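You operate a simulated robot arm through the tools that you are given. There is no shell and no other tool. Be economical: measure what you need, move in short steps, check, and stop when the job is done.

The job below is to be done with a simulated robot arm. You get a single attempt, and the scene is never put back.

JOB
Put things in order on the quilt. At the end: the silver steel cup is on the cream coaster; the purple raisin jar stands where the silver steel cup stood; the grey polishing pad from the quilt stands where the purple raisin jar stood; the brown cedar block from the quilt is on the beige letter tray; whatever was shut is shut again. Leave all else as you found it, and nothing knocked over. Set down upright: steel cup.
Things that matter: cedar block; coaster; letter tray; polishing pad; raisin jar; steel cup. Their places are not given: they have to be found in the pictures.

Only the result counts: the job must be done as asked and must still hold three seconds after the hand-in. Knocking over, shifting, dropping, spilling or breaking anything else fails it.

ROBOT AND FRAMES
A 6-joint arm with a two-finger parallel gripper, fixed in place. Base frame: the origin is at the foot of the arm, x ahead of it, y to its left, z up; the work surface is at about z = 700. Units: mm, degrees, N and s.
With the tool pointing down near the work surface it reaches from about 220 to 620 mm from the base axis. Its first joint turns from -66.0 to 66.0 degrees. Payload 2.7 kg.
Tool frame: the origin (TCP) lies between the finger pads and is the grasp point; the fingertips stand 23 mm ahead of it; z points along the fingers, y is the line along which they close. The gripper opens to 94 mm. The fingers are 38 mm wide and 10 mm thick; the gripper's body (54 by 96 mm) begins 39 mm behind the TCP.
Orientation is that of the tool frame in the base frame, as a unit quaternion [x, y, z, w]. With the fingers straight down and closing along the base's y, the tool's x points along the base's -x, its y along +y and its z along -z.

CONTROLS
- The arm moves only by the tool arm_command. Its argument "steps" is a list of rows, each a list of 7 numbers: the turn, a rotation vector about the base's x, y, z in units of 90 degrees (1.0 is 90 degrees), then the shift along the base's x, y, z in units of 100 mm (1.0 is 100 mm), then the gripper command, from -1 (shut) to 1 (fully open), values between in proportion. In form: [[rx, ry, rz, tx, ty, tz, grip], ...]. A call has 1 to 10 rows; each row is the pose to reach, as a shift and turn from the pose commanded when the call began. A call with a number of a shift or a turn outside -1 to 1 is refused whole. A row lasts 0.2 s, in which the tool goes at most 50 mm and 8.6 degrees; a call with a longer step from one row to the next is refused whole, and so is a gripper value outside its range. A pose out of reach is approached as far as the arm can. The call stops where the force on the tool passes 40 N (or 10 N more than at its start, if that is more) or the arm is blocked; 0.2 s more then pass. Each finger travels about 45 mm/s and halts on what it meets, pressing with about 25 N; the grip force reading is that of the motor and also rises with nothing between the fingers. The clock runs only during rows and for 0.2 s after the last one: add rows that repeat a pose to give the fingers time. It gives the time, the measured TCP pose, the force on the tool (base axes), the opening and the grip force at its end, in the units of the frame above (readings bear some noise), with the torque about the TCP (base axes, N m) and any sound that the robot's microphone picked up.
- Cameras (640 x 400 px; columns grow to the right, rows downward): "scene" is fixed at [85.4, -453, 1387.7]; the picture's right is [0.58, -0.81, 0.00], its down [-0.59, -0.42, -0.69] and it looks along [0.56, 0.40, -0.72] (base axes); focal length 368 px, centre (320, 200). "wrist" rides on the gripper at [87, 16, -74] in the tool frame; the picture's right is [-0.18, 0.98, 0.00], its down [-0.58, -0.11, -0.81] and it looks along [-0.79, -0.15, 0.59] (tool axes); focal length 243 px, centre (320, 200).
- get_image(camera): a new picture of that camera. It takes no simulated time.
- point_at(camera, pixels): there is no depth. For up to 12 entries [column, row, z] of the newest picture of that camera ("zoom" is the newest enlarged one), the place [x, y] in the base frame at which the ray of that pixel passes the height z, good to about 2 mm. It takes no simulated time.
- close_up(camera, box): a new picture of the part [left, top, right, bottom] of that camera's present view, enlarged. It takes no simulated time.
- sign_off(): hands the job in; it is judged then, once.

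Keep the steps short. Do not move on a guess: measure, check each grasp and each placing, and mend mistakes. In all there are 80 turns and 54 pictures (those below and enlarged ones count). Leave the gripper open and the arm clear of the work at the hand-in unless told otherwise, and finish with a single line.

The tools are called after "Request:" as a command line: name --pt "numbers of a row" for each row, then --argument value for the rest, lists and objects as JSON in quotes. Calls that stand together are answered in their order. arm_command: Moves the arm, as the interface text tells. Its arguments: {"type":"object","properties":{"steps":{"type":"array","items":{"type":"array","items":{"type":"number"}}}},"required":["steps"]} The other tools are called the same way: get_image (camera) takes a picture; point_at (camera, pixels) gives the place at which the rays of pixels pass given heights; close_up (camera, box) takes an enlarged picture of a part of a camera's view; sign_off () hands the job in.

At the start:

```text
time: 0.0
tool_pos: [362.7, -208.2, 1026.2]
ee_rot: [-0.001, 1.0, 0.0, 0.0]
contact_force: [-0.1, 0.0, -0.3]
ft_torque: [-0.04, 0.01, -0.02]
width: 94.1
grip_force: 0.0
```

scene: 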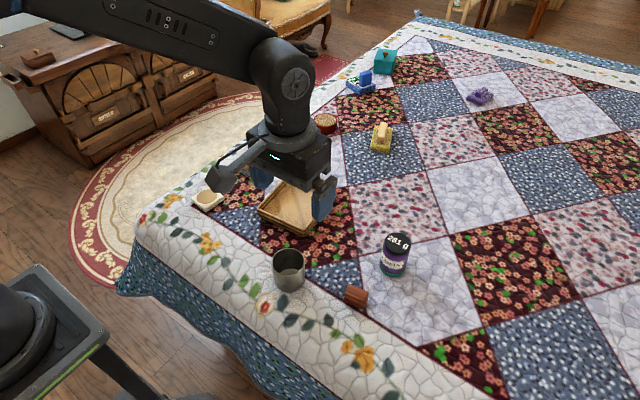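
wrist: 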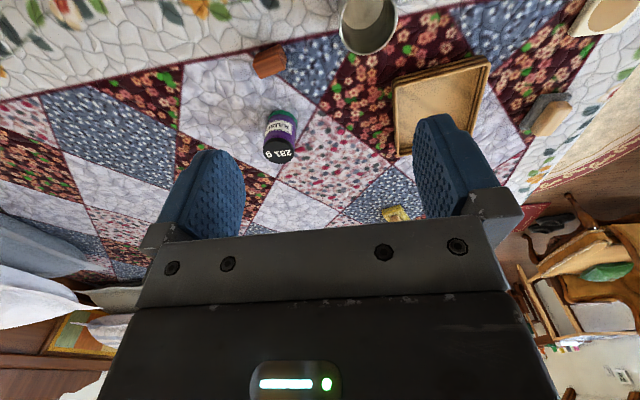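

I see the cup near (289,270), the block near (357,296), the jar near (395,255) and the tray near (290,205). The coaster and pad are still unclear, so I'll enlarge the scene view.

Request:
close_up --camera "scene" --box '[170, 150, 330, 250]'

Request:
close_up --camera "scene" --box '[300, 40, 520, 178]'

Request:
close_up --camera "wrist" --box '[480, 0, 640, 160]'

```text
4.00 times, centred on (250, 200) of scene
```

zoom: 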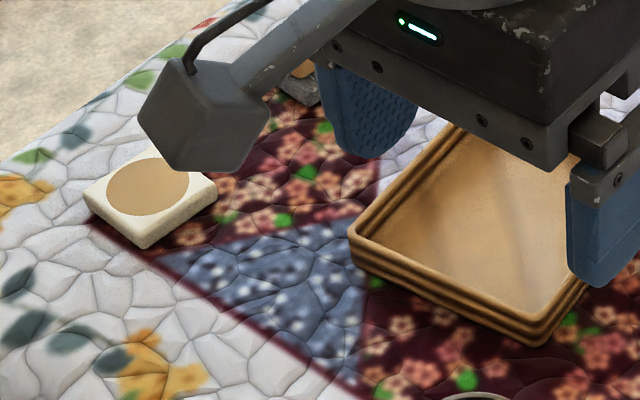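

```text
2.90 times, centred on (410, 109) of scene
```

zoom: 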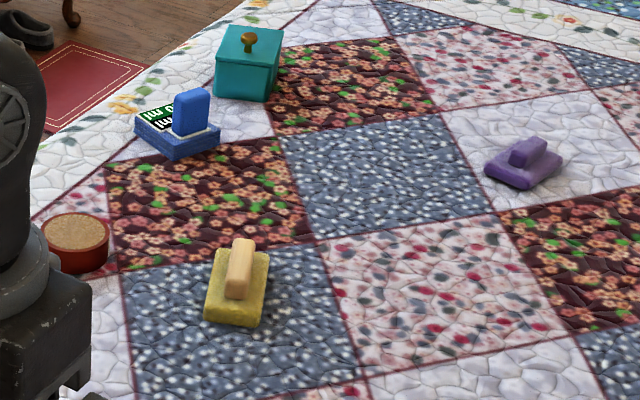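

```text
2.50 times, centred on (560, 80) of wrist
```

zoom: 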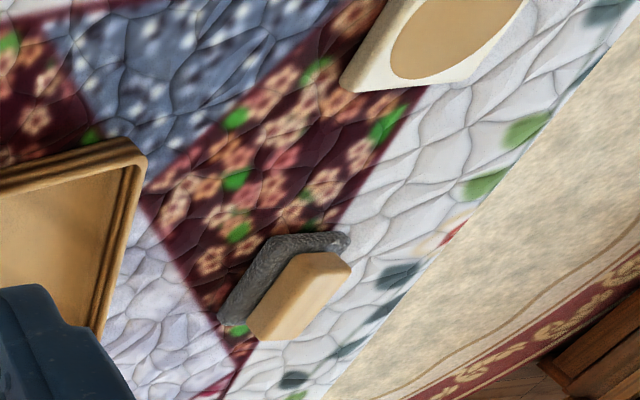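

The coaster is the cream square at scene (207,200). The grey pad with a wooden handle is at wrist (548,115), hidden from the scene camera by the gripper. I'll measure rough positions next.

Request:
point_at --camera "scene" --pixels '[[289, 285, 700], [357, 300, 700], [394, 270, 700], [207, 203, 700], [289, 208, 700], [382, 147, 700], [326, 128, 700], [360, 88, 700], [384, 68, 700], [480, 98, 700], [289, 255, 780], [398, 238, 780]]'

Request:
point_at --camera "wrist" --pixels '[[268, 62, 710], [545, 115, 710], [440, 100, 700], [600, 15, 710], [278, 135, 740], [368, 35, 700]]'

```text
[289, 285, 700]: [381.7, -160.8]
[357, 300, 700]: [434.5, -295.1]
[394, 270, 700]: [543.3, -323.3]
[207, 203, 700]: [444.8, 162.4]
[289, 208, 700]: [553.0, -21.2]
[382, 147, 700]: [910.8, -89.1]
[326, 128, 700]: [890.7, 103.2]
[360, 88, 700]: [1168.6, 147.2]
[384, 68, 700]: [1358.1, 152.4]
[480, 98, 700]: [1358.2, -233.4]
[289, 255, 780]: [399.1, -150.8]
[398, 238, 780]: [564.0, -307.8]
```

```text
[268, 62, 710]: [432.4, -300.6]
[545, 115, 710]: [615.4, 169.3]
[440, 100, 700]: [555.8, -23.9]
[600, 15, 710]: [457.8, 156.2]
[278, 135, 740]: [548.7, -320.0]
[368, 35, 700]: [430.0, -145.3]
```

Every target is near or inside the reach. Next I'll look closely at the cup, block and jar.

Request:
close_up --camera "scene" --box '[260, 220, 420, 320]'

Request:
close_up --camera "wrist" --box '[240, 0, 420, 170]'

```text
4.00 times, centred on (340, 270) of scene
```

zoom: 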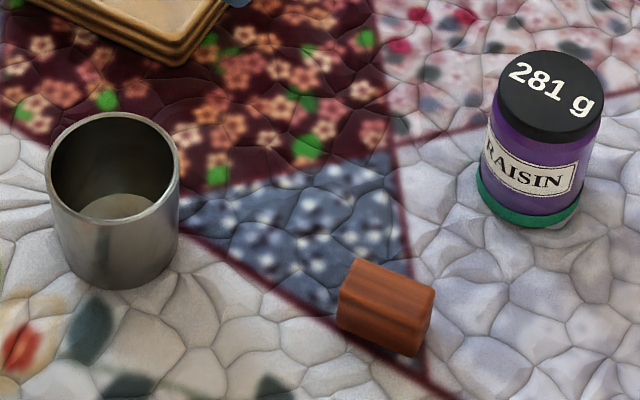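

```text
2.35 times, centred on (330, 85) of wrist
```

zoom: 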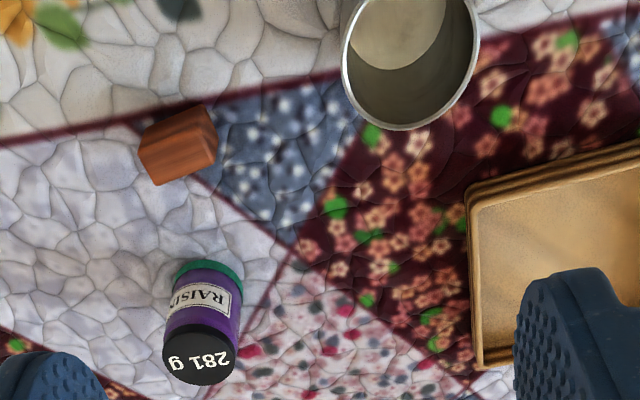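

I'll move toward a point above the block at about (434,-298) for a better view.

Request:
arm_command --pt "0 0 0 0.2 -0.3 -0.25 1" --pt "0 0 0 0.4 -0.6 -0.5 1" --pt "0 0 0 0.6 -0.8 -0.75 1" --pt "0 0 0 0.71 -0.9 -1.0 1" --pt "0 0 0 0.71 -0.9 -1.0 1"

Request:
get_image --camera "wrist"

Request:
get_image --camera "scene"

```text
time: 1.2
tool_pos: [433.5, -297.4, 925.4]
ee_rot: [-0.002, 1.0, 0.0, -0.001]
contact_force: [0.1, -0.6, 0.8]
ft_torque: [-0.01, -0.01, -0.02]
width: 94.2
grip_force: 0.0
```

```text
46 pictures are left
```

wrist: 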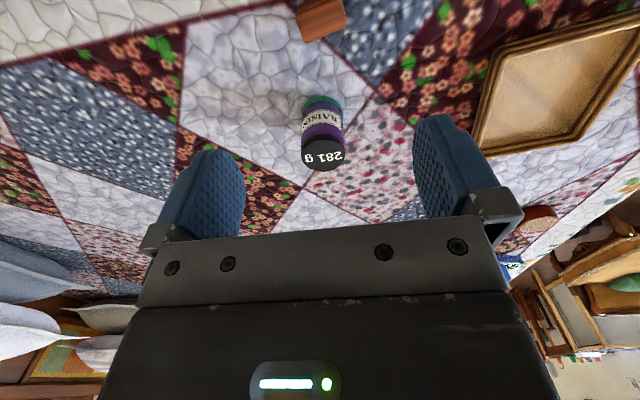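

```text
45 pictures are left
```

scene: 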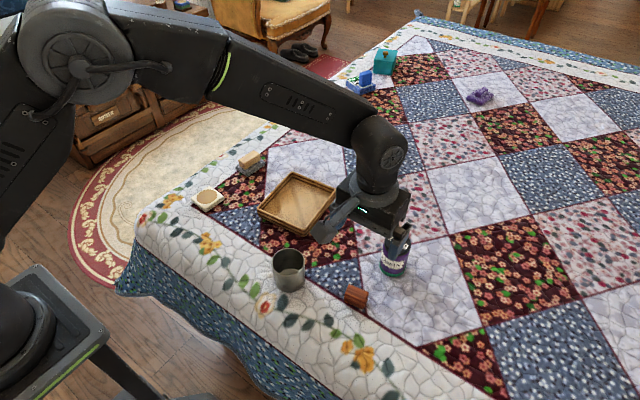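

The pad, coaster, tray, cup and block are now clear in the scene view. I'll take close-ups so I can measure them.

Request:
close_up --camera "scene" --box '[185, 140, 345, 240]'

Request:
point_at --camera "scene" --pixels '[[348, 285, 727], [368.3, 292.3, 727], [345.5, 292, 727], [366.5, 297.5, 727], [344.3, 300.5, 700], [363.8, 309.2, 700], [276, 292, 700], [289, 292, 700], [288.5, 264, 780]]'

Request:
close_up --camera "scene" --box '[330, 275, 386, 310]'

```text
4.00 times, centred on (265, 190) of scene
```

zoom: 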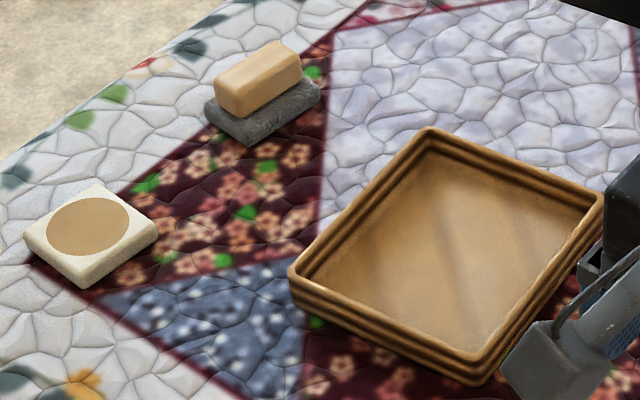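

```text
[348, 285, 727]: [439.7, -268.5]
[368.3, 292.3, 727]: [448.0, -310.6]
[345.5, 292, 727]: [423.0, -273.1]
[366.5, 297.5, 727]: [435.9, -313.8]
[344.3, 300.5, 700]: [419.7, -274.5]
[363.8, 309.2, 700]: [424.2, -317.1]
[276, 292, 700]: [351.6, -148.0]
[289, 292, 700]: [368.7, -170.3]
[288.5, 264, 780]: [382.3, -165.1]
```

```text
11.43 times, centred on (358, 292) of scene
```

zoom: 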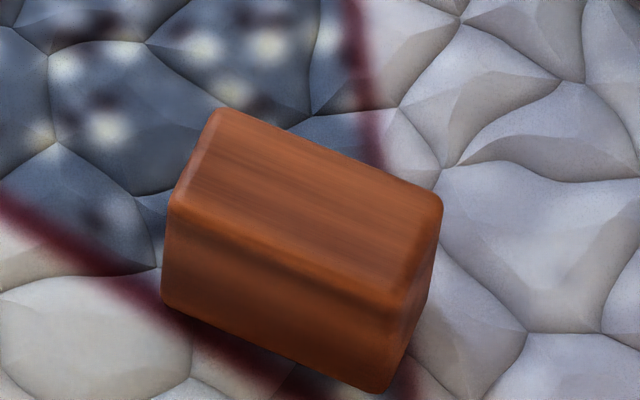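

Next I'll get the block's corners from the enlarged view.

Request:
point_at --camera "zoom" --pixels '[[225, 107, 725], [440, 190, 725], [395, 300, 725], [172, 200, 725], [163, 300, 700], [385, 392, 700], [225, 107, 730], [440, 190, 730], [395, 300, 730], [172, 200, 730]]'

```text
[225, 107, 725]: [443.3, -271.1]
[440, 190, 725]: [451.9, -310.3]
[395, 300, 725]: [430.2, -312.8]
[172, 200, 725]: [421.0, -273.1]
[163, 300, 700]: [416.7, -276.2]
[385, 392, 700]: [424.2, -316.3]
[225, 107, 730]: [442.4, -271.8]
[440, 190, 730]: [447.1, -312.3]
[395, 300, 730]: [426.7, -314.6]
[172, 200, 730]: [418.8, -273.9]
```

The block's centre is about (433.5,-293.5) and its top is at about z 731. Its long axis is about 41 mm and lies along y, turned about +9°. I'll turn the tool by 9° and descend.

Request:
arm_command --pt "0 0 0.05 0 0.02 -0.4 1" --pt "0 0 0.1 0 0.04 -0.8 1" --pt "0 0 0.1 0 0.04 -1.0 1" --pt "0 0 0.1 0 0.04 -1.0 1"

Request:
arm_command --pt "0 0 0 0 0 -0.4 1" --pt "0 0 0 0 0 -0.75 1" --pt "0 0 0 0 0 -0.75 1"

Request:
get_image --camera "wrist"

Request:
close_up --camera "scene" --box '[290, 220, 434, 320]'

```text
time: 2.2
tool_pos: [434.4, -291.5, 825.9]
ee_rot: [-0.079, 0.997, 0.0, 0.001]
contact_force: [0.2, -0.6, 0.4]
ft_torque: [-0.02, 0.0, -0.04]
width: 94.2
grip_force: 0.2
```

```text
time: 3.0
tool_pos: [433.0, -291.4, 752.1]
ee_rot: [-0.079, 0.997, 0.0, 0.0]
contact_force: [-0.4, -0.1, 0.0]
ft_torque: [-0.03, -0.01, -0.02]
width: 94.0
grip_force: 0.1
```

```text
42 pictures are left
```

wrist: 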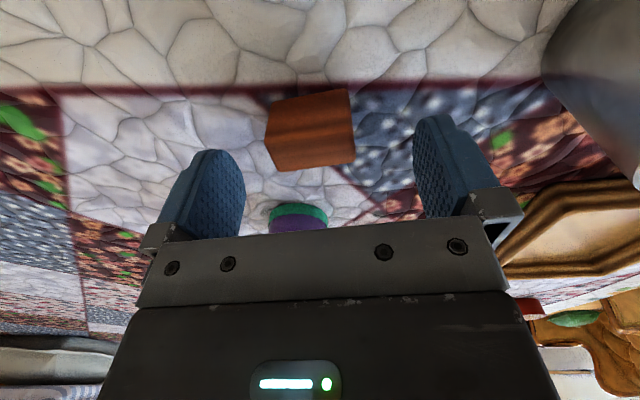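

```text
4.00 times, centred on (362, 270) of scene
```

zoom: 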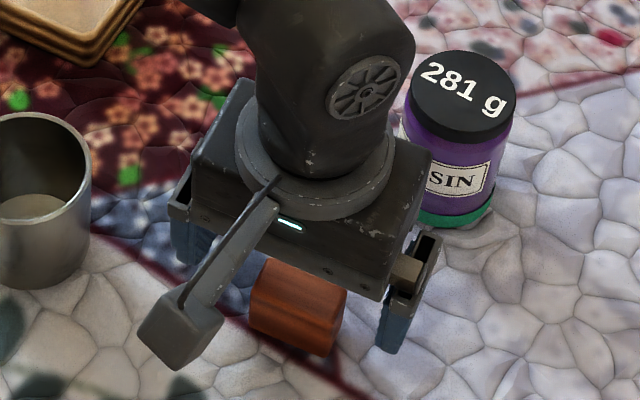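

The fingers straddle the block. I'll check x from the wrist view before descending the last 24 mm.

Request:
point_at --camera "wrist" --pixels '[[278, 170, 731], [355, 160, 731], [270, 103, 700], [350, 90, 700], [265, 130, 731], [350, 120, 731]]'

```text
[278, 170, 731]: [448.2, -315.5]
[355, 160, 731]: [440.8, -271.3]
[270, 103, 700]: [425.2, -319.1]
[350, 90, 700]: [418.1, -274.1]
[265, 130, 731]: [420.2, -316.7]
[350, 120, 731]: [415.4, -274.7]
```

The centre reads (432.5,-294), so I'll shift -3 in y, descend to z 728 and close.

Request:
arm_command --pt "0 0 0 0 -0.03 -0.24 1" --pt "0 0 0 0 -0.03 -0.24 1" --pt "0 0 0 0 -0.03 -0.24 -1" --pt "0 0 0 0 -0.03 -0.24 -1" --pt "0 0 0 0 -0.03 -0.24 -1" --pt "0 0 0 0 -0.03 -0.24 -1" --pt "0 0 0 0 -0.03 -0.24 -1"

Request:
arm_command --pt "0 0 0 0 0 0.3 -1" --pt "0 0 0 0 0 0.7 -1" --pt "0 0 0 0 0 1 -1" --pt "0 0 0 0 0 1 -1"

```text
time: 4.6
tool_pos: [434.5, -293.6, 728.1]
ee_rot: [-0.08, 0.997, 0.0, 0.0]
contact_force: [-0.4, -0.1, 0.3]
ft_torque: [-0.01, -0.01, 0.01]
width: 43.1
grip_force: 25.1
```

```text
time: 5.6
tool_pos: [434.2, -294.3, 826.9]
ee_rot: [-0.08, 0.997, 0.0, 0.0]
contact_force: [0.3, 0.4, -0.2]
ft_torque: [-0.01, 0.03, 0.01]
width: 43.1
grip_force: 25.0
```

The block is gripped, opening 43.1. Now I'll measure the tray's rim and floor.

Request:
point_at --camera "scene" --pixels '[[292, 172, 720], [335.8, 188.8, 720], [305.5, 228.5, 720], [257.5, 206.5, 720], [257.8, 218, 700], [304, 236, 700], [292, 179, 704], [300.5, 226, 704], [262, 208, 710], [328, 192, 710]]'

```text
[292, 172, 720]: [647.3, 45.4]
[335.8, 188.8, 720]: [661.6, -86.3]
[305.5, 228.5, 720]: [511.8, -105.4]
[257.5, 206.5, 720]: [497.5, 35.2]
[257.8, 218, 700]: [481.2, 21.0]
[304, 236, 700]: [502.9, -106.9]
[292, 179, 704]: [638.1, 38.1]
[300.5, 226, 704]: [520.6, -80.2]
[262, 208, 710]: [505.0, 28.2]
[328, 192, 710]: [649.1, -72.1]
```

The tray's centre is about (577,-28), with about 135–150 mm inside. I'll carry the block there at z 827.

Request:
arm_command --pt "0 0 0 0.16 0.33 0 -1" --pt "0 0 0 0.32 0.66 0 -1" --pt "0 0 0 0.48 1 0 -1"

Request:
arm_command --pt "0 0 0 0.16 0.33 0 -1" --pt "0 0 0 0.32 0.66 0 -1" --pt "0 0 0 0.48 1 0 -1"

Request:
arm_command --pt "0 0 0 0.2 0.33 0 -1" --pt "0 0 0 0.42 0.66 -0.1 -1" --pt "0 0 0 0.42 0.66 -0.45 -1" --pt "0 0 0 0.42 0.66 -0.45 -1"

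Request:
get_image --camera "wrist"

Request:
get_image --camera "scene"

```text
time: 6.4
tool_pos: [479.2, -194.8, 827.9]
ee_rot: [-0.079, 0.997, -0.001, 0.001]
contact_force: [0.3, -0.3, -0.6]
ft_torque: [-0.01, -0.01, -0.02]
width: 42.7
grip_force: 25.5
```

```text
time: 7.2
tool_pos: [529.0, -93.4, 826.5]
ee_rot: [-0.079, 0.997, 0.0, 0.0]
contact_force: [0.3, 0.3, -0.2]
ft_torque: [-0.01, -0.02, -0.01]
width: 43.0
grip_force: 24.5
```

```text
time: 8.2
tool_pos: [570.7, -28.9, 781.1]
ee_rot: [-0.079, 0.997, -0.001, 0.0]
contact_force: [-0.1, 0.9, -0.4]
ft_torque: [-0.02, -0.03, 0.04]
width: 43.1
grip_force: 24.7
```

```text
40 pictures are left
```

wrist: 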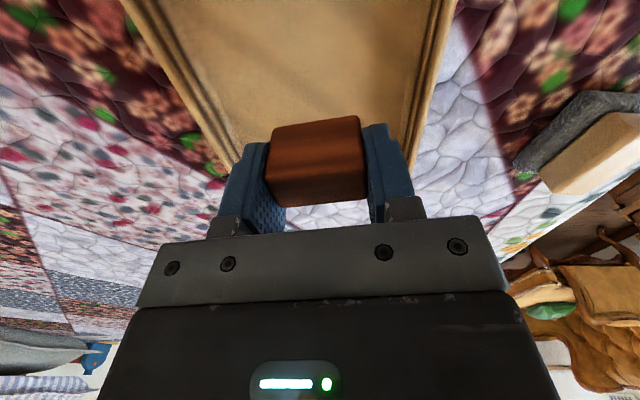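

```text
39 pictures are left
```

scene: 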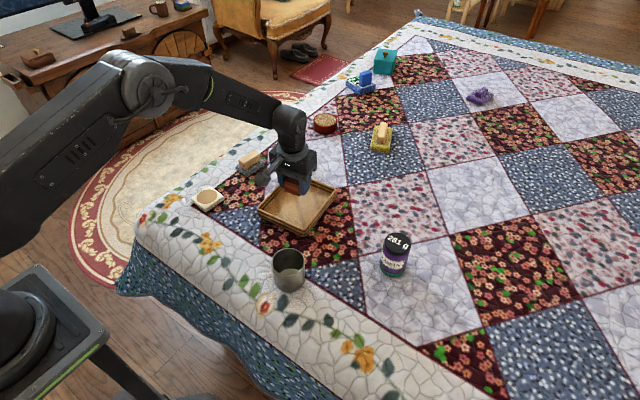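

The block is above the tray and centred between its side walls (columns 230–415). I'll lower it in small steps.

Request:
arm_command --pt "0 0 0 0 0 -0.25 -1" --pt "0 0 0 0 0 -0.44 -1" --pt "0 0 0 0 0 -0.44 -1"

Request:
close_up --camera "scene" --box '[235, 150, 363, 240]'

```text
time: 9.0
tool_pos: [571.8, -28.2, 738.2]
ee_rot: [-0.078, 0.997, 0.0, 0.001]
contact_force: [-0.9, 1.0, 0.3]
ft_torque: [-0.01, -0.01, 0.0]
width: 43.0
grip_force: 25.0
```

```text
4.44 times, centred on (299, 195) of scene
```

zoom: 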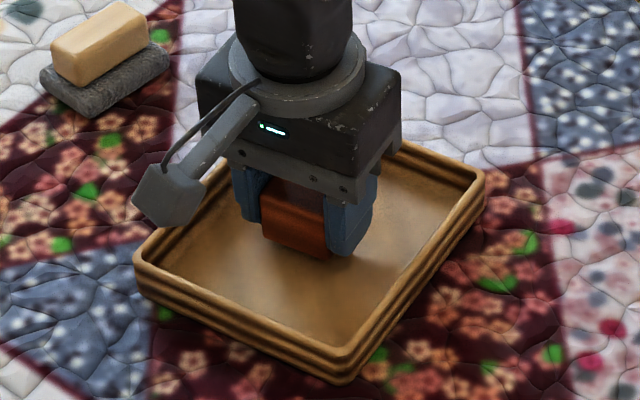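

The block is just above the tray floor. I'll go down in 2 mm steps and watch the force.

Request:
arm_command --pt "0 0 0 0 0 -0.02 -1" --pt "0 0 0 0 0 -0.04 -1" --pt "0 0 0 0 0 -0.04 -1"

Request:
arm_command --pt "0 0 0 0 0 -0.015 -1" --pt "0 0 0 0 0 -0.015 -1"

```text
time: 9.8
tool_pos: [571.3, -29.1, 734.1]
ee_rot: [-0.08, 0.997, 0.0, 0.001]
contact_force: [0.0, 0.3, -0.9]
ft_torque: [0.01, 0.04, 0.01]
width: 43.2
grip_force: 24.9
```

```text
time: 10.4
tool_pos: [569.6, -28.7, 732.6]
ee_rot: [-0.079, 0.997, 0.0, 0.001]
contact_force: [0.2, 0.2, 1.9]
ft_torque: [-0.01, 0.03, 0.01]
width: 43.0
grip_force: 24.7
```

Request:
arm_command --pt "0 0 0 0 0 -0.01 -1" --pt "0 0 0 0 0 -0.01 -1"

```text
time: 11.0
tool_pos: [570.7, -28.5, 732.6]
ee_rot: [-0.079, 0.997, 0.0, 0.002]
contact_force: [-3.3, 1.0, 10.0]
ft_torque: [0.05, 0.13, -0.03]
width: 42.8
grip_force: 25.0
```

There's 10 N of upward force, so the block is on the tray floor. I'll open part way and rise.

Request:
arm_command --pt "0 0 0 0 0 0.01 0.3" --pt "0 0 0 0 0 0.01 0.3" --pt "0 0 0 0 0 0.01 0.3" --pt "0 0 0 0 0 0.3 0.3" --pt "0 0 0 0 0 0.7 0.3" --pt "0 0 0 0 0 1.0 0.3"

Request:
arm_command --pt "0 0 -0.05 -0.4 0 0.25 1" --pt "0 0 -0.1 -0.8 0 0.5 1" --pt "0 0 -0.1 -1 0 0.7 1" --pt "0 0 -0.1 -1 0 0.7 1"

Request:
get_image --camera "scene"

Request:
get_image --camera "wrist"

```text
time: 12.4
tool_pos: [569.8, -29.8, 831.0]
ee_rot: [-0.079, 0.997, -0.001, 0.0]
contact_force: [0.6, -0.8, 0.1]
ft_torque: [0.0, 0.0, 0.01]
width: 60.9
grip_force: 0.0
```

```text
time: 13.4
tool_pos: [471.9, -29.3, 900.3]
ee_rot: [-0.001, 1.0, 0.0, 0.001]
contact_force: [-0.2, 0.1, -0.3]
ft_torque: [-0.01, 0.0, -0.03]
width: 93.9
grip_force: 0.0
```

```text
37 pictures are left
```

scene: 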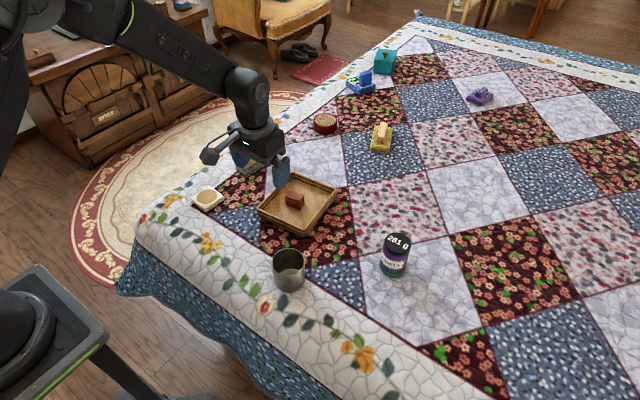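

```text
36 pictures are left
```

wrist: 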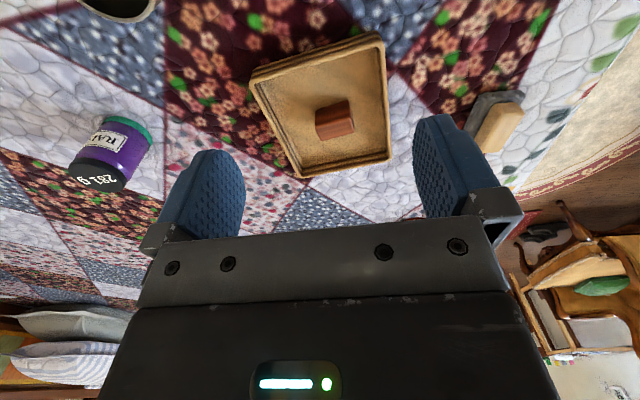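

The block lies in the tray. Next I'll measure the cup and jar, then the coaster and pad.

Request:
close_up --camera "scene" --box '[248, 240, 328, 300]'

```text
6.67 times, centred on (288, 270) of scene
```

zoom: 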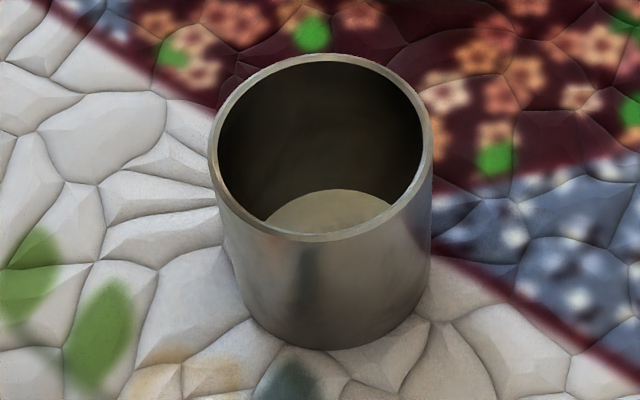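

Request:
point_at --camera "zoom" --pixels '[[320, 147, 760], [320, 147, 770], [320, 147, 780], [327, 265, 700], [328, 348, 700], [320, 54, 770], [320, 240, 770], [208, 150, 770], [432, 150, 770], [320, 54, 780], [320, 240, 780]]'

Request:
close_up --camera "scene" --box '[360, 220, 432, 285]'

```text
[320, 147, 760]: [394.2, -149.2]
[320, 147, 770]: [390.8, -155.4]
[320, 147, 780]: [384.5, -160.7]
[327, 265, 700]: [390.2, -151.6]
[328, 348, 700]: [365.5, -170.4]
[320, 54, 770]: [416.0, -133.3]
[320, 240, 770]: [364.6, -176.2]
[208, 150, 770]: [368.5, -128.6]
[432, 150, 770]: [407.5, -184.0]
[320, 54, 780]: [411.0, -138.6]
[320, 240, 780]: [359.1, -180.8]
```

```text
6.15 times, centred on (396, 252) of scene
```

zoom: 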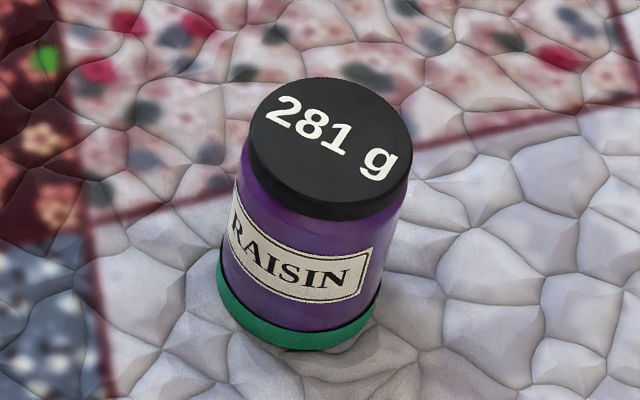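

Request:
point_at --camera "zoom" --pixels '[[331, 140, 770], [331, 140, 780], [331, 140, 790], [290, 350, 700], [218, 275, 700], [378, 300, 700], [250, 135, 780], [411, 150, 780], [345, 77, 780], [318, 206, 780], [296, 290, 700]]'

Request:
close_up --camera "scene" --box '[180, 175, 236, 220]'

```text
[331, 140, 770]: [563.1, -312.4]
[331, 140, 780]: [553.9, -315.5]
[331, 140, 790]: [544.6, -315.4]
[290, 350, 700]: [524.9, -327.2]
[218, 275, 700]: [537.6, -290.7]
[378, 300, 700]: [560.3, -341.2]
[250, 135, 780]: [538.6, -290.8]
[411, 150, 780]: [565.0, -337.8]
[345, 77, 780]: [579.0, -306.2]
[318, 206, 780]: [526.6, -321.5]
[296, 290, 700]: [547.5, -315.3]
```

```text
8.89 times, centred on (208, 198) of scene
```

zoom: 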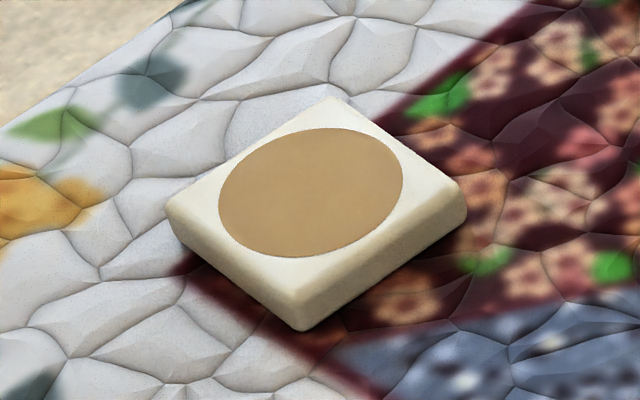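

Request:
point_at --camera "zoom" --pixels '[[311, 192, 715], [311, 192, 720], [330, 97, 715], [465, 188, 715], [298, 292, 715], [166, 203, 715], [300, 330, 700], [465, 222, 700], [172, 232, 700], [218, 200, 715], [403, 185, 715]]'

Request:
close_up --camera "scene" --box '[225, 140, 281, 185]'

```text
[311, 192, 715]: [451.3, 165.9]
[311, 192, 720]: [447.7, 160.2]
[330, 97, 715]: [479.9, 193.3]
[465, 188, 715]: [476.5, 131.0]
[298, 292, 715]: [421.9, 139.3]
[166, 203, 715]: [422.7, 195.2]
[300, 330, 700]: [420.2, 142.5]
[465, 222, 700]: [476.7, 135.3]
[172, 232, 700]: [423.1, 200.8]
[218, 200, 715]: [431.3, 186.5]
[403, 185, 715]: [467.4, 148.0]
```

```text
8.89 times, centred on (253, 162) of scene
```

zoom: 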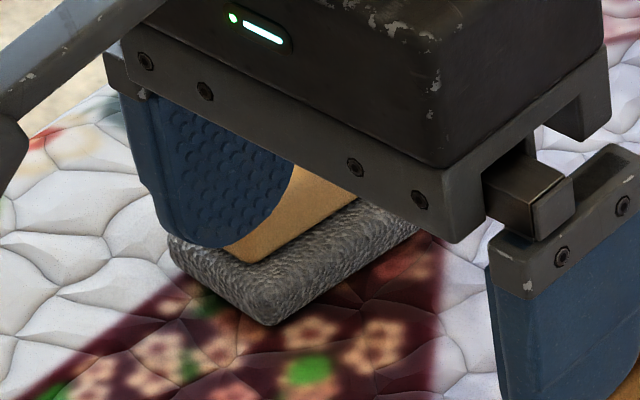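

The cup's centre is about (391,-151.5), its diameter about 67 and its rim at about z 768. The coaster's centre is about (451,166) and its top at about z 713. I'll move above the cup.

Request:
arm_command --pt "0 0 0 -0.25 -0.35 0 1" --pt "0 0 0 -0.5 -0.7 0 1" --pt "0 0 0 -0.81 -1.0 0 1"

Request:
arm_command --pt "0 0 0 0 -0.22 -0.3 1" --pt "0 0 0 0 -0.22 -0.7 1" --pt "0 0 0 0 -0.22 -0.9 1" --pt "0 0 0 0 -0.22 -0.9 1"

Request:
get_image --camera "wrist"

Request:
close_up --camera "scene" --box '[220, 200, 364, 300]'

```text
time: 14.2
tool_pos: [389.9, -130.5, 902.1]
ee_rot: [-0.001, 1.0, 0.001, 0.001]
contact_force: [0.1, -0.5, -0.3]
ft_torque: [-0.02, -0.01, 0.01]
width: 94.2
grip_force: 0.1
```

```text
time: 15.2
tool_pos: [389.2, -151.5, 810.7]
ee_rot: [-0.001, 1.0, 0.0, 0.001]
contact_force: [-0.8, -0.6, -0.2]
ft_torque: [-0.05, 0.02, 0.01]
width: 94.1
grip_force: 0.1
```

```text
31 pictures are left
```

wrist: 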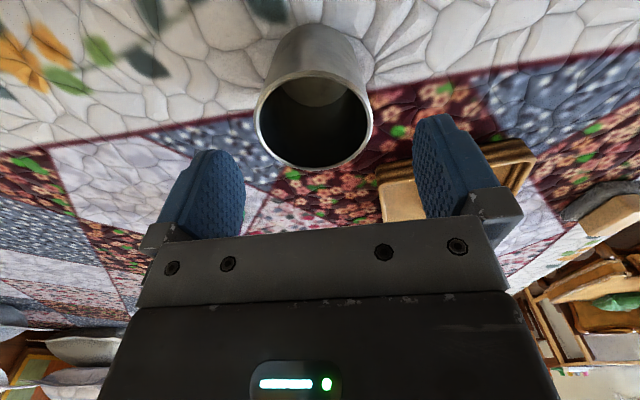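

```text
4.00 times, centred on (292, 250) of scene
```

zoom: 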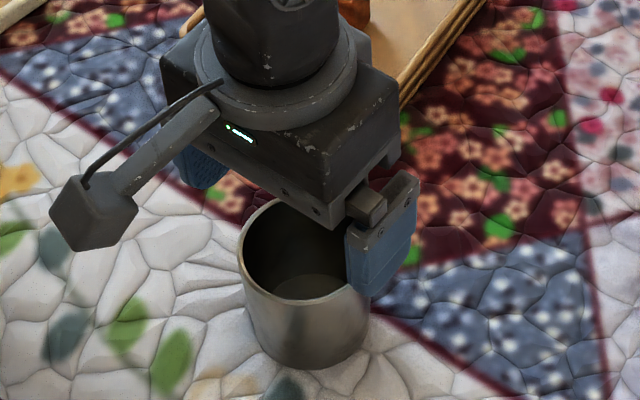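

Request:
point_at --camera "wrist" --pixels '[[256, 115, 768], [373, 115, 768], [315, 171, 768], [316, 71, 768], [268, 80, 768], [317, 25, 700]]'

```text
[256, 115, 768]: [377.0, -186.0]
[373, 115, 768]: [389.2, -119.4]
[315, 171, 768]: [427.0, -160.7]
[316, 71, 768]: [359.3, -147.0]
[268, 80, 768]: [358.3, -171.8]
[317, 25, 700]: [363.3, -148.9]
```

The wrist view gives a centre of (392,-153). I'll descend to z 747 and grip.

Request:
arm_command --pt "0 0 0 0.025 -0.01 -0.2 1" --pt "0 0 0 0.025 -0.01 -0.45 1" --pt "0 0 0 0.025 -0.01 -0.64 1" --pt "0 0 0 0.025 -0.01 -0.64 1" --pt "0 0 0 0.025 -0.01 -0.64 -1" --pt "0 0 0 0.025 -0.01 -0.64 -1" --pt "0 0 0 0.025 -0.01 -0.64 -1" --pt "0 0 0 0.025 -0.01 -0.64 -1"

Request:
arm_command --pt "0 0 0 0 0 0.1 -1" --pt "0 0 0 0 0 0.35 -1" --pt "0 0 0 0 0 0.6 -1" --pt "0 0 0 0 0 0.6 -1"

Request:
get_image --camera "scene"

```text
time: 17.0
tool_pos: [391.2, -152.6, 747.1]
ee_rot: [-0.001, 1.0, 0.0, 0.001]
contact_force: [0.0, -0.4, 0.7]
ft_torque: [-0.02, -0.03, 0.01]
width: 67.0
grip_force: 25.2
```

```text
time: 18.0
tool_pos: [391.0, -154.4, 808.3]
ee_rot: [0.0, 1.0, 0.0, 0.0]
contact_force: [0.0, 0.2, -0.9]
ft_torque: [-0.01, 0.06, -0.05]
width: 67.0
grip_force: 24.8
```

```text
29 pictures are left
```

scene: 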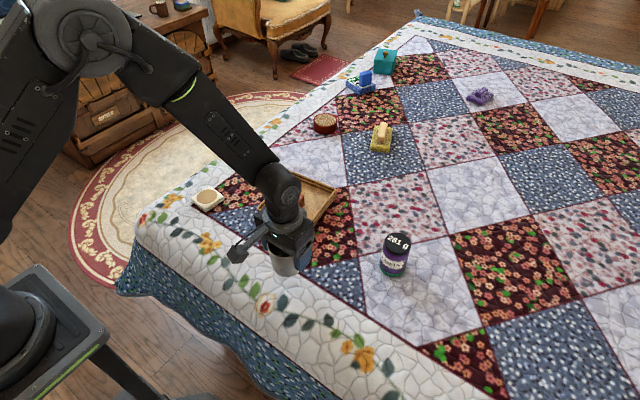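

The cup is held at 67.0 and lifted. I'll carry it to the coaster at (451,166).

Request:
arm_command --pt "0 0 0 0.05 0.33 0 -1" --pt "0 0 0 0.1 0.66 0 -1" --pt "0 0 0 0.15 1 0 -1"

Request:
arm_command --pt "0 0 0 0.05 0.33 0 -1" --pt "0 0 0 0.1 0.66 0 -1" --pt "0 0 0 0.15 1 0 -1"

Request:
arm_command --pt "0 0 0 0.1 0.4 0 -1" --pt "0 0 0 0.2 0.8 0 -1" --pt "0 0 0 0.3 1 0 -1" --pt "0 0 0 0.3 1 0 -1"

Request:
arm_command --pt "0 0 0 0 0.2 0 -1" --pt "0 0 0 0 0.2 -0.2 -1" --pt "0 0 0 0 0.2 -0.2 -1"

Request:
get_image --camera "wrist"

Request:
close_up --camera "scene" --box '[150, 140, 278, 230]'

```text
time: 18.8
tool_pos: [407.1, -52.7, 805.8]
ee_rot: [-0.001, 1.0, 0.0, 0.001]
contact_force: [-1.1, 0.0, -0.3]
ft_torque: [-0.03, 0.0, 0.0]
width: 66.9
grip_force: 24.7
```

```text
time: 19.6
tool_pos: [422.9, 49.6, 808.7]
ee_rot: [-0.001, 1.0, 0.0, -0.001]
contact_force: [-0.4, -0.1, -0.6]
ft_torque: [0.01, -0.03, 0.04]
width: 67.1
grip_force: 24.9
```

```text
time: 20.6
tool_pos: [453.1, 149.1, 807.7]
ee_rot: [-0.001, 1.0, 0.0, 0.0]
contact_force: [-0.9, 0.5, -0.6]
ft_torque: [-0.01, 0.01, -0.01]
width: 66.8
grip_force: 24.9
```

```text
time: 21.4
tool_pos: [452.5, 167.6, 785.3]
ee_rot: [-0.001, 1.0, 0.0, 0.001]
contact_force: [-0.4, -0.6, -0.3]
ft_torque: [0.0, 0.0, 0.01]
width: 66.9
grip_force: 25.0
```

```text
28 pictures are left
```

wrist: 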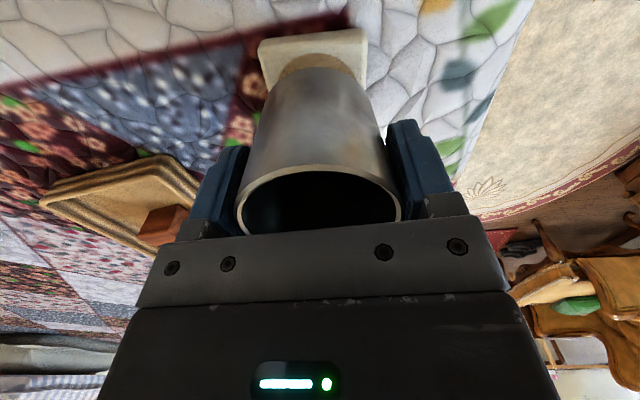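

```text
4.44 times, centred on (214, 185) of scene
```

zoom: 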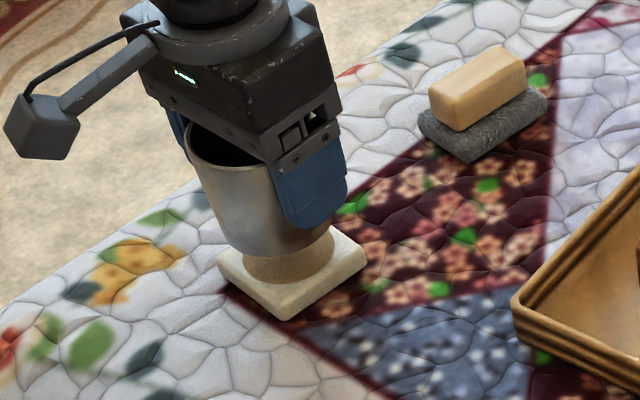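

Request:
point_at --camera "wrist" --pixels '[[259, 45, 714], [364, 30, 714], [314, 55, 714], [366, 80, 714], [262, 85, 714]]'

```text
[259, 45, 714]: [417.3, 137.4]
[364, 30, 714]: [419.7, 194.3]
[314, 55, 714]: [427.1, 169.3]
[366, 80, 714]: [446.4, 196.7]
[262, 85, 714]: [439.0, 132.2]
```

The coaster's centre reads about (450,166). I'll adjust by (-2,-1) and lower to just above contact, which I expect near z 760.

Request:
arm_command --pt "0 0 0 -0.02 -0.01 -0.1 -1" --pt "0 0 0 -0.02 -0.01 -0.21 -1" --pt "0 0 0 -0.02 -0.01 -0.21 -1"

Request:
arm_command --pt "0 0 0 0 0 -0.02 -1" --pt "0 0 0 0 0 -0.03 -1" --pt "0 0 0 0 0 -0.03 -1"

```text
time: 22.2
tool_pos: [449.7, 166.3, 765.4]
ee_rot: [-0.002, 1.0, 0.0, 0.001]
contact_force: [1.0, 0.3, -1.2]
ft_torque: [0.01, -0.03, 0.0]
width: 67.1
grip_force: 25.2
```

```text
time: 23.0
tool_pos: [451.3, 166.4, 762.3]
ee_rot: [0.0, 1.0, 0.0, 0.001]
contact_force: [-1.2, 0.1, 3.7]
ft_torque: [0.1, 0.07, 0.06]
width: 66.6
grip_force: 25.3
```

Request:
arm_command --pt "0 0 0 0 0 -0.008 -1" --pt "0 0 0 0 0 -0.008 -1"

```text
time: 23.6
tool_pos: [451.1, 166.7, 763.1]
ee_rot: [-0.001, 1.0, -0.001, 0.002]
contact_force: [0.8, -1.4, 9.4]
ft_torque: [0.14, 0.01, 0.01]
width: 66.8
grip_force: 24.9
```

The cup is resting on the coaster with 9 N. I'll open fully and rise straight up.

Request:
arm_command --pt "0 0 0 0 0 0.005 1" --pt "0 0 0 0 0 0.005 1" --pt "0 0 0 0 0 0.005 1" --pt "0 0 0 0 0 0.005 1" --pt "0 0 0 0 0 0.3 1" --pt "0 0 0 0 0 0.7 1" --pt "0 0 0 0 0 1.0 1" --pt "0 0 0 0 0 1.0 1"

Request:
get_image --camera "wrist"

Request:
close_up --camera "scene" --box '[150, 140, 278, 230]'

```text
time: 25.4
tool_pos: [448.5, 164.9, 861.3]
ee_rot: [-0.001, 1.0, 0.0, 0.0]
contact_force: [0.1, 0.1, -0.7]
ft_torque: [0.02, -0.01, -0.01]
width: 94.0
grip_force: 0.0
```

```text
26 pictures are left
```

wrist: 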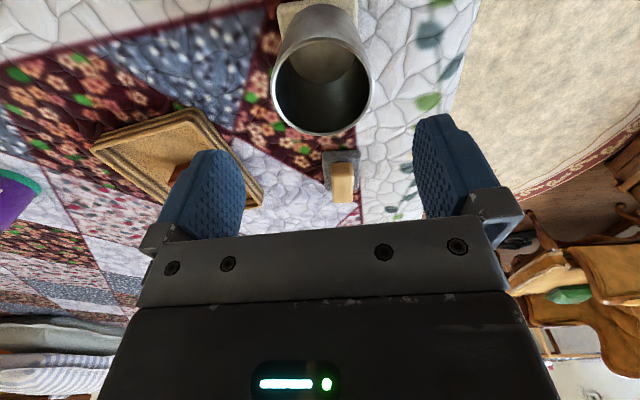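

```text
4.44 times, centred on (214, 185) of scene
```

zoom: 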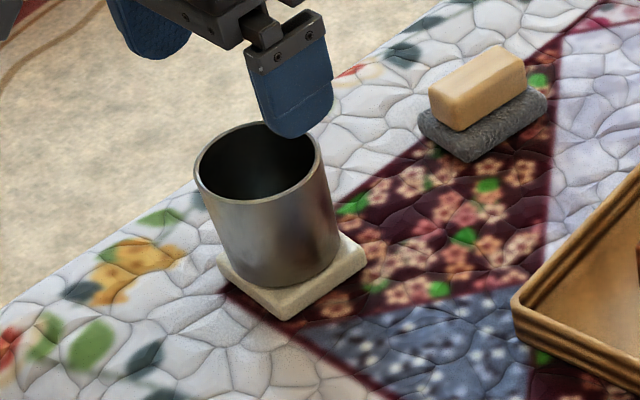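

The cup is standing on the coaster. While the pad is unobstructed, I'll take a close view of it.

Request:
close_up --camera "scene" --box '[235, 142, 283, 180]'

```text
10.53 times, centred on (259, 161) of scene
```

zoom: 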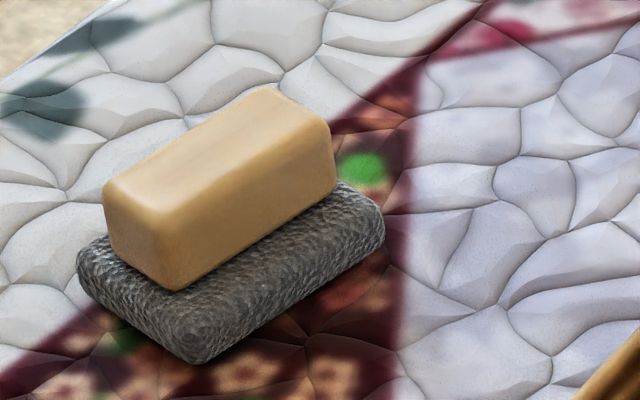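

Request:
point_at --camera "zoom" --pixels '[[105, 188, 745], [270, 87, 745], [330, 125, 745], [168, 230, 745], [105, 188, 738], [168, 230, 738], [178, 290, 715], [337, 190, 715], [195, 362, 700], [385, 240, 700], [80, 280, 700]]'

```text
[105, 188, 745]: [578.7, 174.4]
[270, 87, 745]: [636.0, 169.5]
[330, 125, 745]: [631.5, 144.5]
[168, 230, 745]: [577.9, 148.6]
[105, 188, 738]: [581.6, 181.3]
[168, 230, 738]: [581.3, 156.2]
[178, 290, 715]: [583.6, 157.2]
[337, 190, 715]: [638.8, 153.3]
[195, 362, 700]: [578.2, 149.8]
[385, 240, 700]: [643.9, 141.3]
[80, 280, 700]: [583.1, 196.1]
```

The handle's top is near z 738, it is about 25 mm wide, and its centre is about (609,166), almost along x. The jar comes first. I'll travel at z 861 to the jar at (549,-315) while turning -30°, so the fingers close tangentially.

Request:
arm_command --pt "0 0 -0.025 0.06 -0.32 0 1" --pt "0 0 -0.05 0.12 -0.64 0 1" --pt "0 0 -0.067 0.18 -0.95 0 1"

Request:
arm_command --pt "0 0 -0.025 0.06 -0.32 0 1" --pt "0 0 -0.05 0.12 -0.64 0 1" --pt "0 0 -0.067 0.18 -0.95 0 1"

Request:
arm_command --pt "0 0 -0.025 0.06 -0.32 0 1" --pt "0 0 -0.05 0.12 -0.64 0 1" --pt "0 0 -0.067 0.18 -0.95 0 1"

Request:
arm_command --pt "0 0 -0.025 0.06 -0.32 0 1" --pt "0 0 -0.05 0.12 -0.64 0 1" --pt "0 0 -0.067 0.18 -0.95 0 1"

Request:
arm_command --pt "0 0 -0.025 0.06 -0.32 0 1" --pt "0 0 -0.05 0.12 -0.64 0 1" --pt "0 0 -0.067 0.18 -0.95 0 1" --pt "0 0 -0.067 0.18 -0.95 0 1"

Request:
get_image --camera "wrist"

Request:
get_image --camera "scene"

```text
time: 26.2
tool_pos: [468.8, 70.7, 861.8]
ee_rot: [0.052, 0.999, 0.0, 0.001]
contact_force: [-0.5, 0.4, 0.1]
ft_torque: [-0.01, 0.0, -0.01]
width: 93.8
grip_force: 0.2
```

```text
time: 27.0
tool_pos: [486.3, -24.4, 862.6]
ee_rot: [0.105, 0.994, 0.0, 0.0]
contact_force: [-0.3, -0.2, -0.4]
ft_torque: [0.01, 0.02, -0.01]
width: 93.9
grip_force: 0.1
```

```text
time: 27.8
tool_pos: [506.3, -117.7, 860.3]
ee_rot: [0.155, 0.988, -0.001, 0.001]
contact_force: [-0.5, -0.6, -0.5]
ft_torque: [-0.01, -0.02, -0.01]
width: 94.2
grip_force: 0.1
```

```text
time: 28.6
tool_pos: [521.2, -213.3, 863.2]
ee_rot: [0.208, 0.978, -0.001, -0.001]
contact_force: [-0.3, -0.2, 0.2]
ft_torque: [0.04, 0.01, 0.02]
width: 94.3
grip_force: 0.0
```

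```text
time: 29.6
tool_pos: [542.3, -306.9, 861.6]
ee_rot: [0.26, 0.966, 0.0, 0.0]
contact_force: [0.0, -0.8, 0.8]
ft_torque: [-0.02, 0.0, -0.03]
width: 94.1
grip_force: 0.0
```

```text
23 pictures are left
```

wrist: 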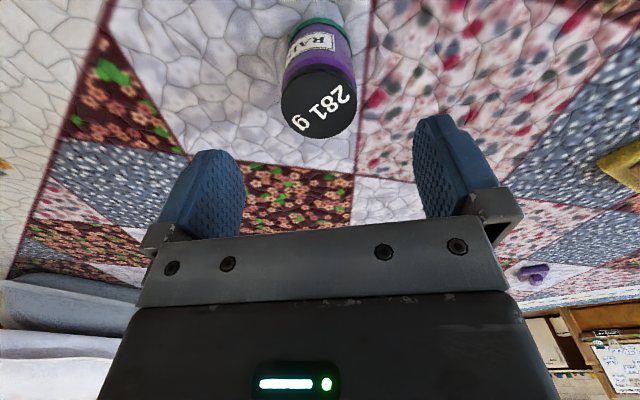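

```text
22 pictures are left
```

scene: 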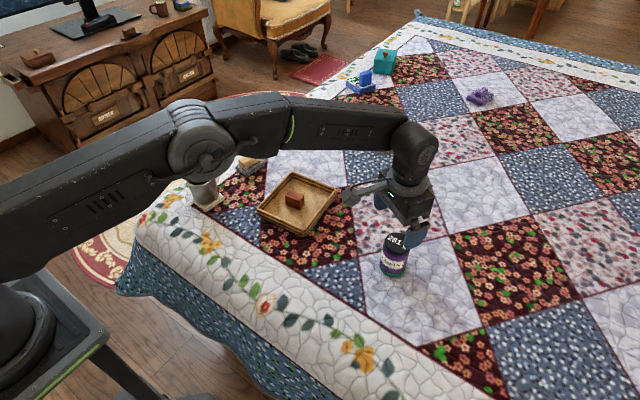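

I'll check the jar's centre from this wrist view.

Request:
point_at --camera "wrist" --pixels '[[319, 101, 785], [281, 105, 785], [356, 97, 785], [321, 138, 785], [318, 66, 785], [319, 101, 778], [320, 17, 700], [274, 25, 700], [352, 30, 700]]'

```text
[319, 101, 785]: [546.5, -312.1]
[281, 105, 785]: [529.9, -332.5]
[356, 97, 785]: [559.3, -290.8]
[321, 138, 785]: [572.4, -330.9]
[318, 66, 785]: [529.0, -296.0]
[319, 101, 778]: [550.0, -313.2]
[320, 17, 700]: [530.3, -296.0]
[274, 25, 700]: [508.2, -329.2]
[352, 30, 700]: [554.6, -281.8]
```

The jar's centre is about (549,-313). I'll move to (547,-313) and descend in two stages.

Request:
arm_command --pt "0 0 0 0.045 -0.055 -0.1 1" --pt "0 0 0 0.045 -0.055 -0.4 1" --pt "0 0 0 0.045 -0.055 -0.4 1"

Request:
get_image --camera "wrist"

Request:
close_up --camera "scene" --box '[340, 190, 468, 290]'

```text
time: 30.4
tool_pos: [545.2, -311.8, 822.3]
ee_rot: [0.26, 0.966, 0.001, 0.0]
contact_force: [0.2, -0.1, 0.0]
ft_torque: [0.06, 0.01, -0.01]
width: 94.0
grip_force: 0.0
```

```text
21 pictures are left
```

wrist: 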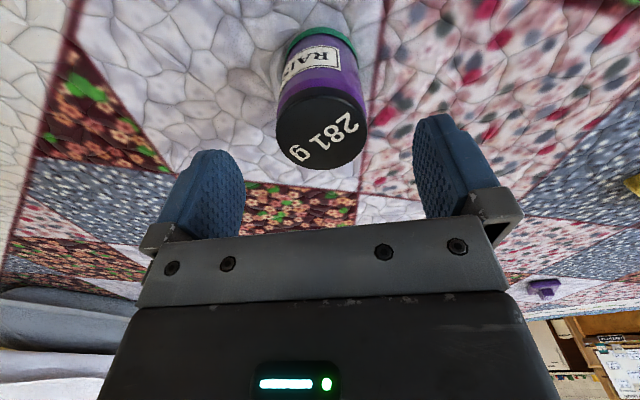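

```text
4.00 times, centred on (404, 240) of scene
```

zoom: 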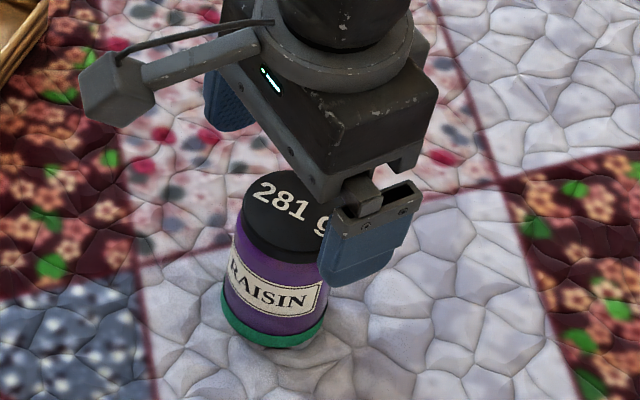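

The jar is centred between the fingers. I'll descend to z 758 and close.

Request:
arm_command --pt "0 0 0 0.01 -0.005 -0.25 1" --pt "0 0 0 0.01 -0.005 -0.5 1" --pt "0 0 0 0.01 -0.005 -0.64 1" --pt "0 0 0 0.01 -0.005 -0.64 1" --pt "0 0 0 0.01 -0.005 -0.64 -1" --pt "0 0 0 0.01 -0.005 -0.64 -1" --pt "0 0 0 0.01 -0.005 -0.64 -1" --pt "0 0 0 0.01 -0.005 -0.64 -1" --pt "0 0 0 0.01 -0.005 -0.64 -1"

```text
time: 32.4
tool_pos: [545.3, -313.0, 759.6]
ee_rot: [0.259, 0.966, 0.0, 0.0]
contact_force: [0.8, 0.0, -0.1]
ft_torque: [0.0, -0.03, 0.01]
width: 55.1
grip_force: 24.6
```

The jar is gripped at 55.1. I'll lift it and look.

Request:
arm_command --pt "0 0 0 0 0 0.1 -1" --pt "0 0 0 0 0 0.35 -1" --pt "0 0 0 0 0 0.55 -1" --pt "0 0 0 0 0 0.55 -1"

Request:
get_image --camera "wrist"

```text
time: 33.4
tool_pos: [545.9, -311.5, 814.1]
ee_rot: [0.26, 0.966, 0.0, 0.001]
contact_force: [0.0, -0.3, -1.6]
ft_torque: [0.0, 0.02, 0.01]
width: 55.3
grip_force: 24.7
```

```text
19 pictures are left
```

wrist: 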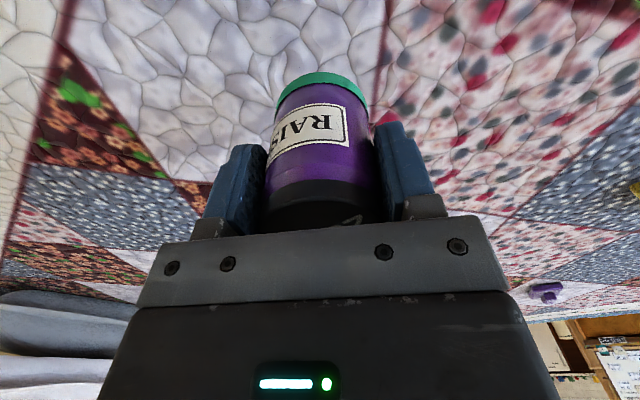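

The jar is held upright. I'll carry it to the cup's old place, with the TCP at about (389,-151), keeping the same yaw.

Request:
arm_command --pt "0 0 0 -0.26 0.27 0 -1" --pt "0 0 0 -0.52 0.54 0 -1" --pt "0 0 0 -0.785 0.8 0 -1"

Request:
arm_command --pt "0 0 0 -0.26 0.27 0 -1" --pt "0 0 0 -0.52 0.54 0 -1" --pt "0 0 0 -0.785 0.8 0 -1" --pt "0 0 0 -0.785 0.8 -0.35 -1" --pt "0 0 0 -0.785 0.8 -0.5 -1" --pt "0 0 0 -0.785 0.8 -0.5 -1"

Request:
close_up --camera "scene" --box '[230, 210, 358, 310]'

```text
time: 34.2
tool_pos: [467.1, -234.3, 816.2]
ee_rot: [0.26, 0.966, 0.0, 0.001]
contact_force: [-0.4, -0.7, -3.0]
ft_torque: [-0.02, 0.01, 0.0]
width: 55.2
grip_force: 24.9
```

```text
time: 35.6
tool_pos: [388.7, -152.7, 763.3]
ee_rot: [0.26, 0.966, 0.0, 0.0]
contact_force: [-0.1, -0.6, -1.6]
ft_torque: [0.0, 0.04, -0.02]
width: 55.2
grip_force: 24.8
```

```text
4.00 times, centred on (294, 260) of scene
```

zoom: 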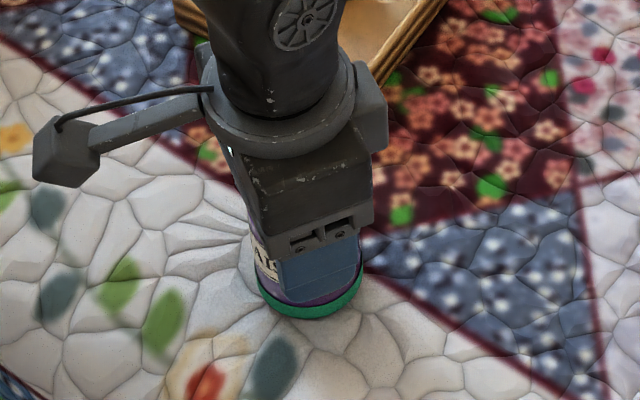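

Request:
point_at --camera "zoom" --pixels '[[307, 319, 704], [257, 285, 704], [362, 285, 704]]'

Request:
arm_command --pt "0 0 0 0 0.01 -0.02 -1" --pt "0 0 0 0 0.01 -0.035 -1" --pt "0 0 0 0 0.01 -0.035 -1"

```text
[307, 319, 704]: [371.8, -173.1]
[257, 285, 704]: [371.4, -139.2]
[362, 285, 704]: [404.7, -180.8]
```

```text
time: 36.4
tool_pos: [389.2, -151.6, 760.5]
ee_rot: [0.259, 0.966, -0.001, 0.001]
contact_force: [-0.2, -0.7, -2.6]
ft_torque: [0.03, 0.02, 0.0]
width: 54.8
grip_force: 24.9
```

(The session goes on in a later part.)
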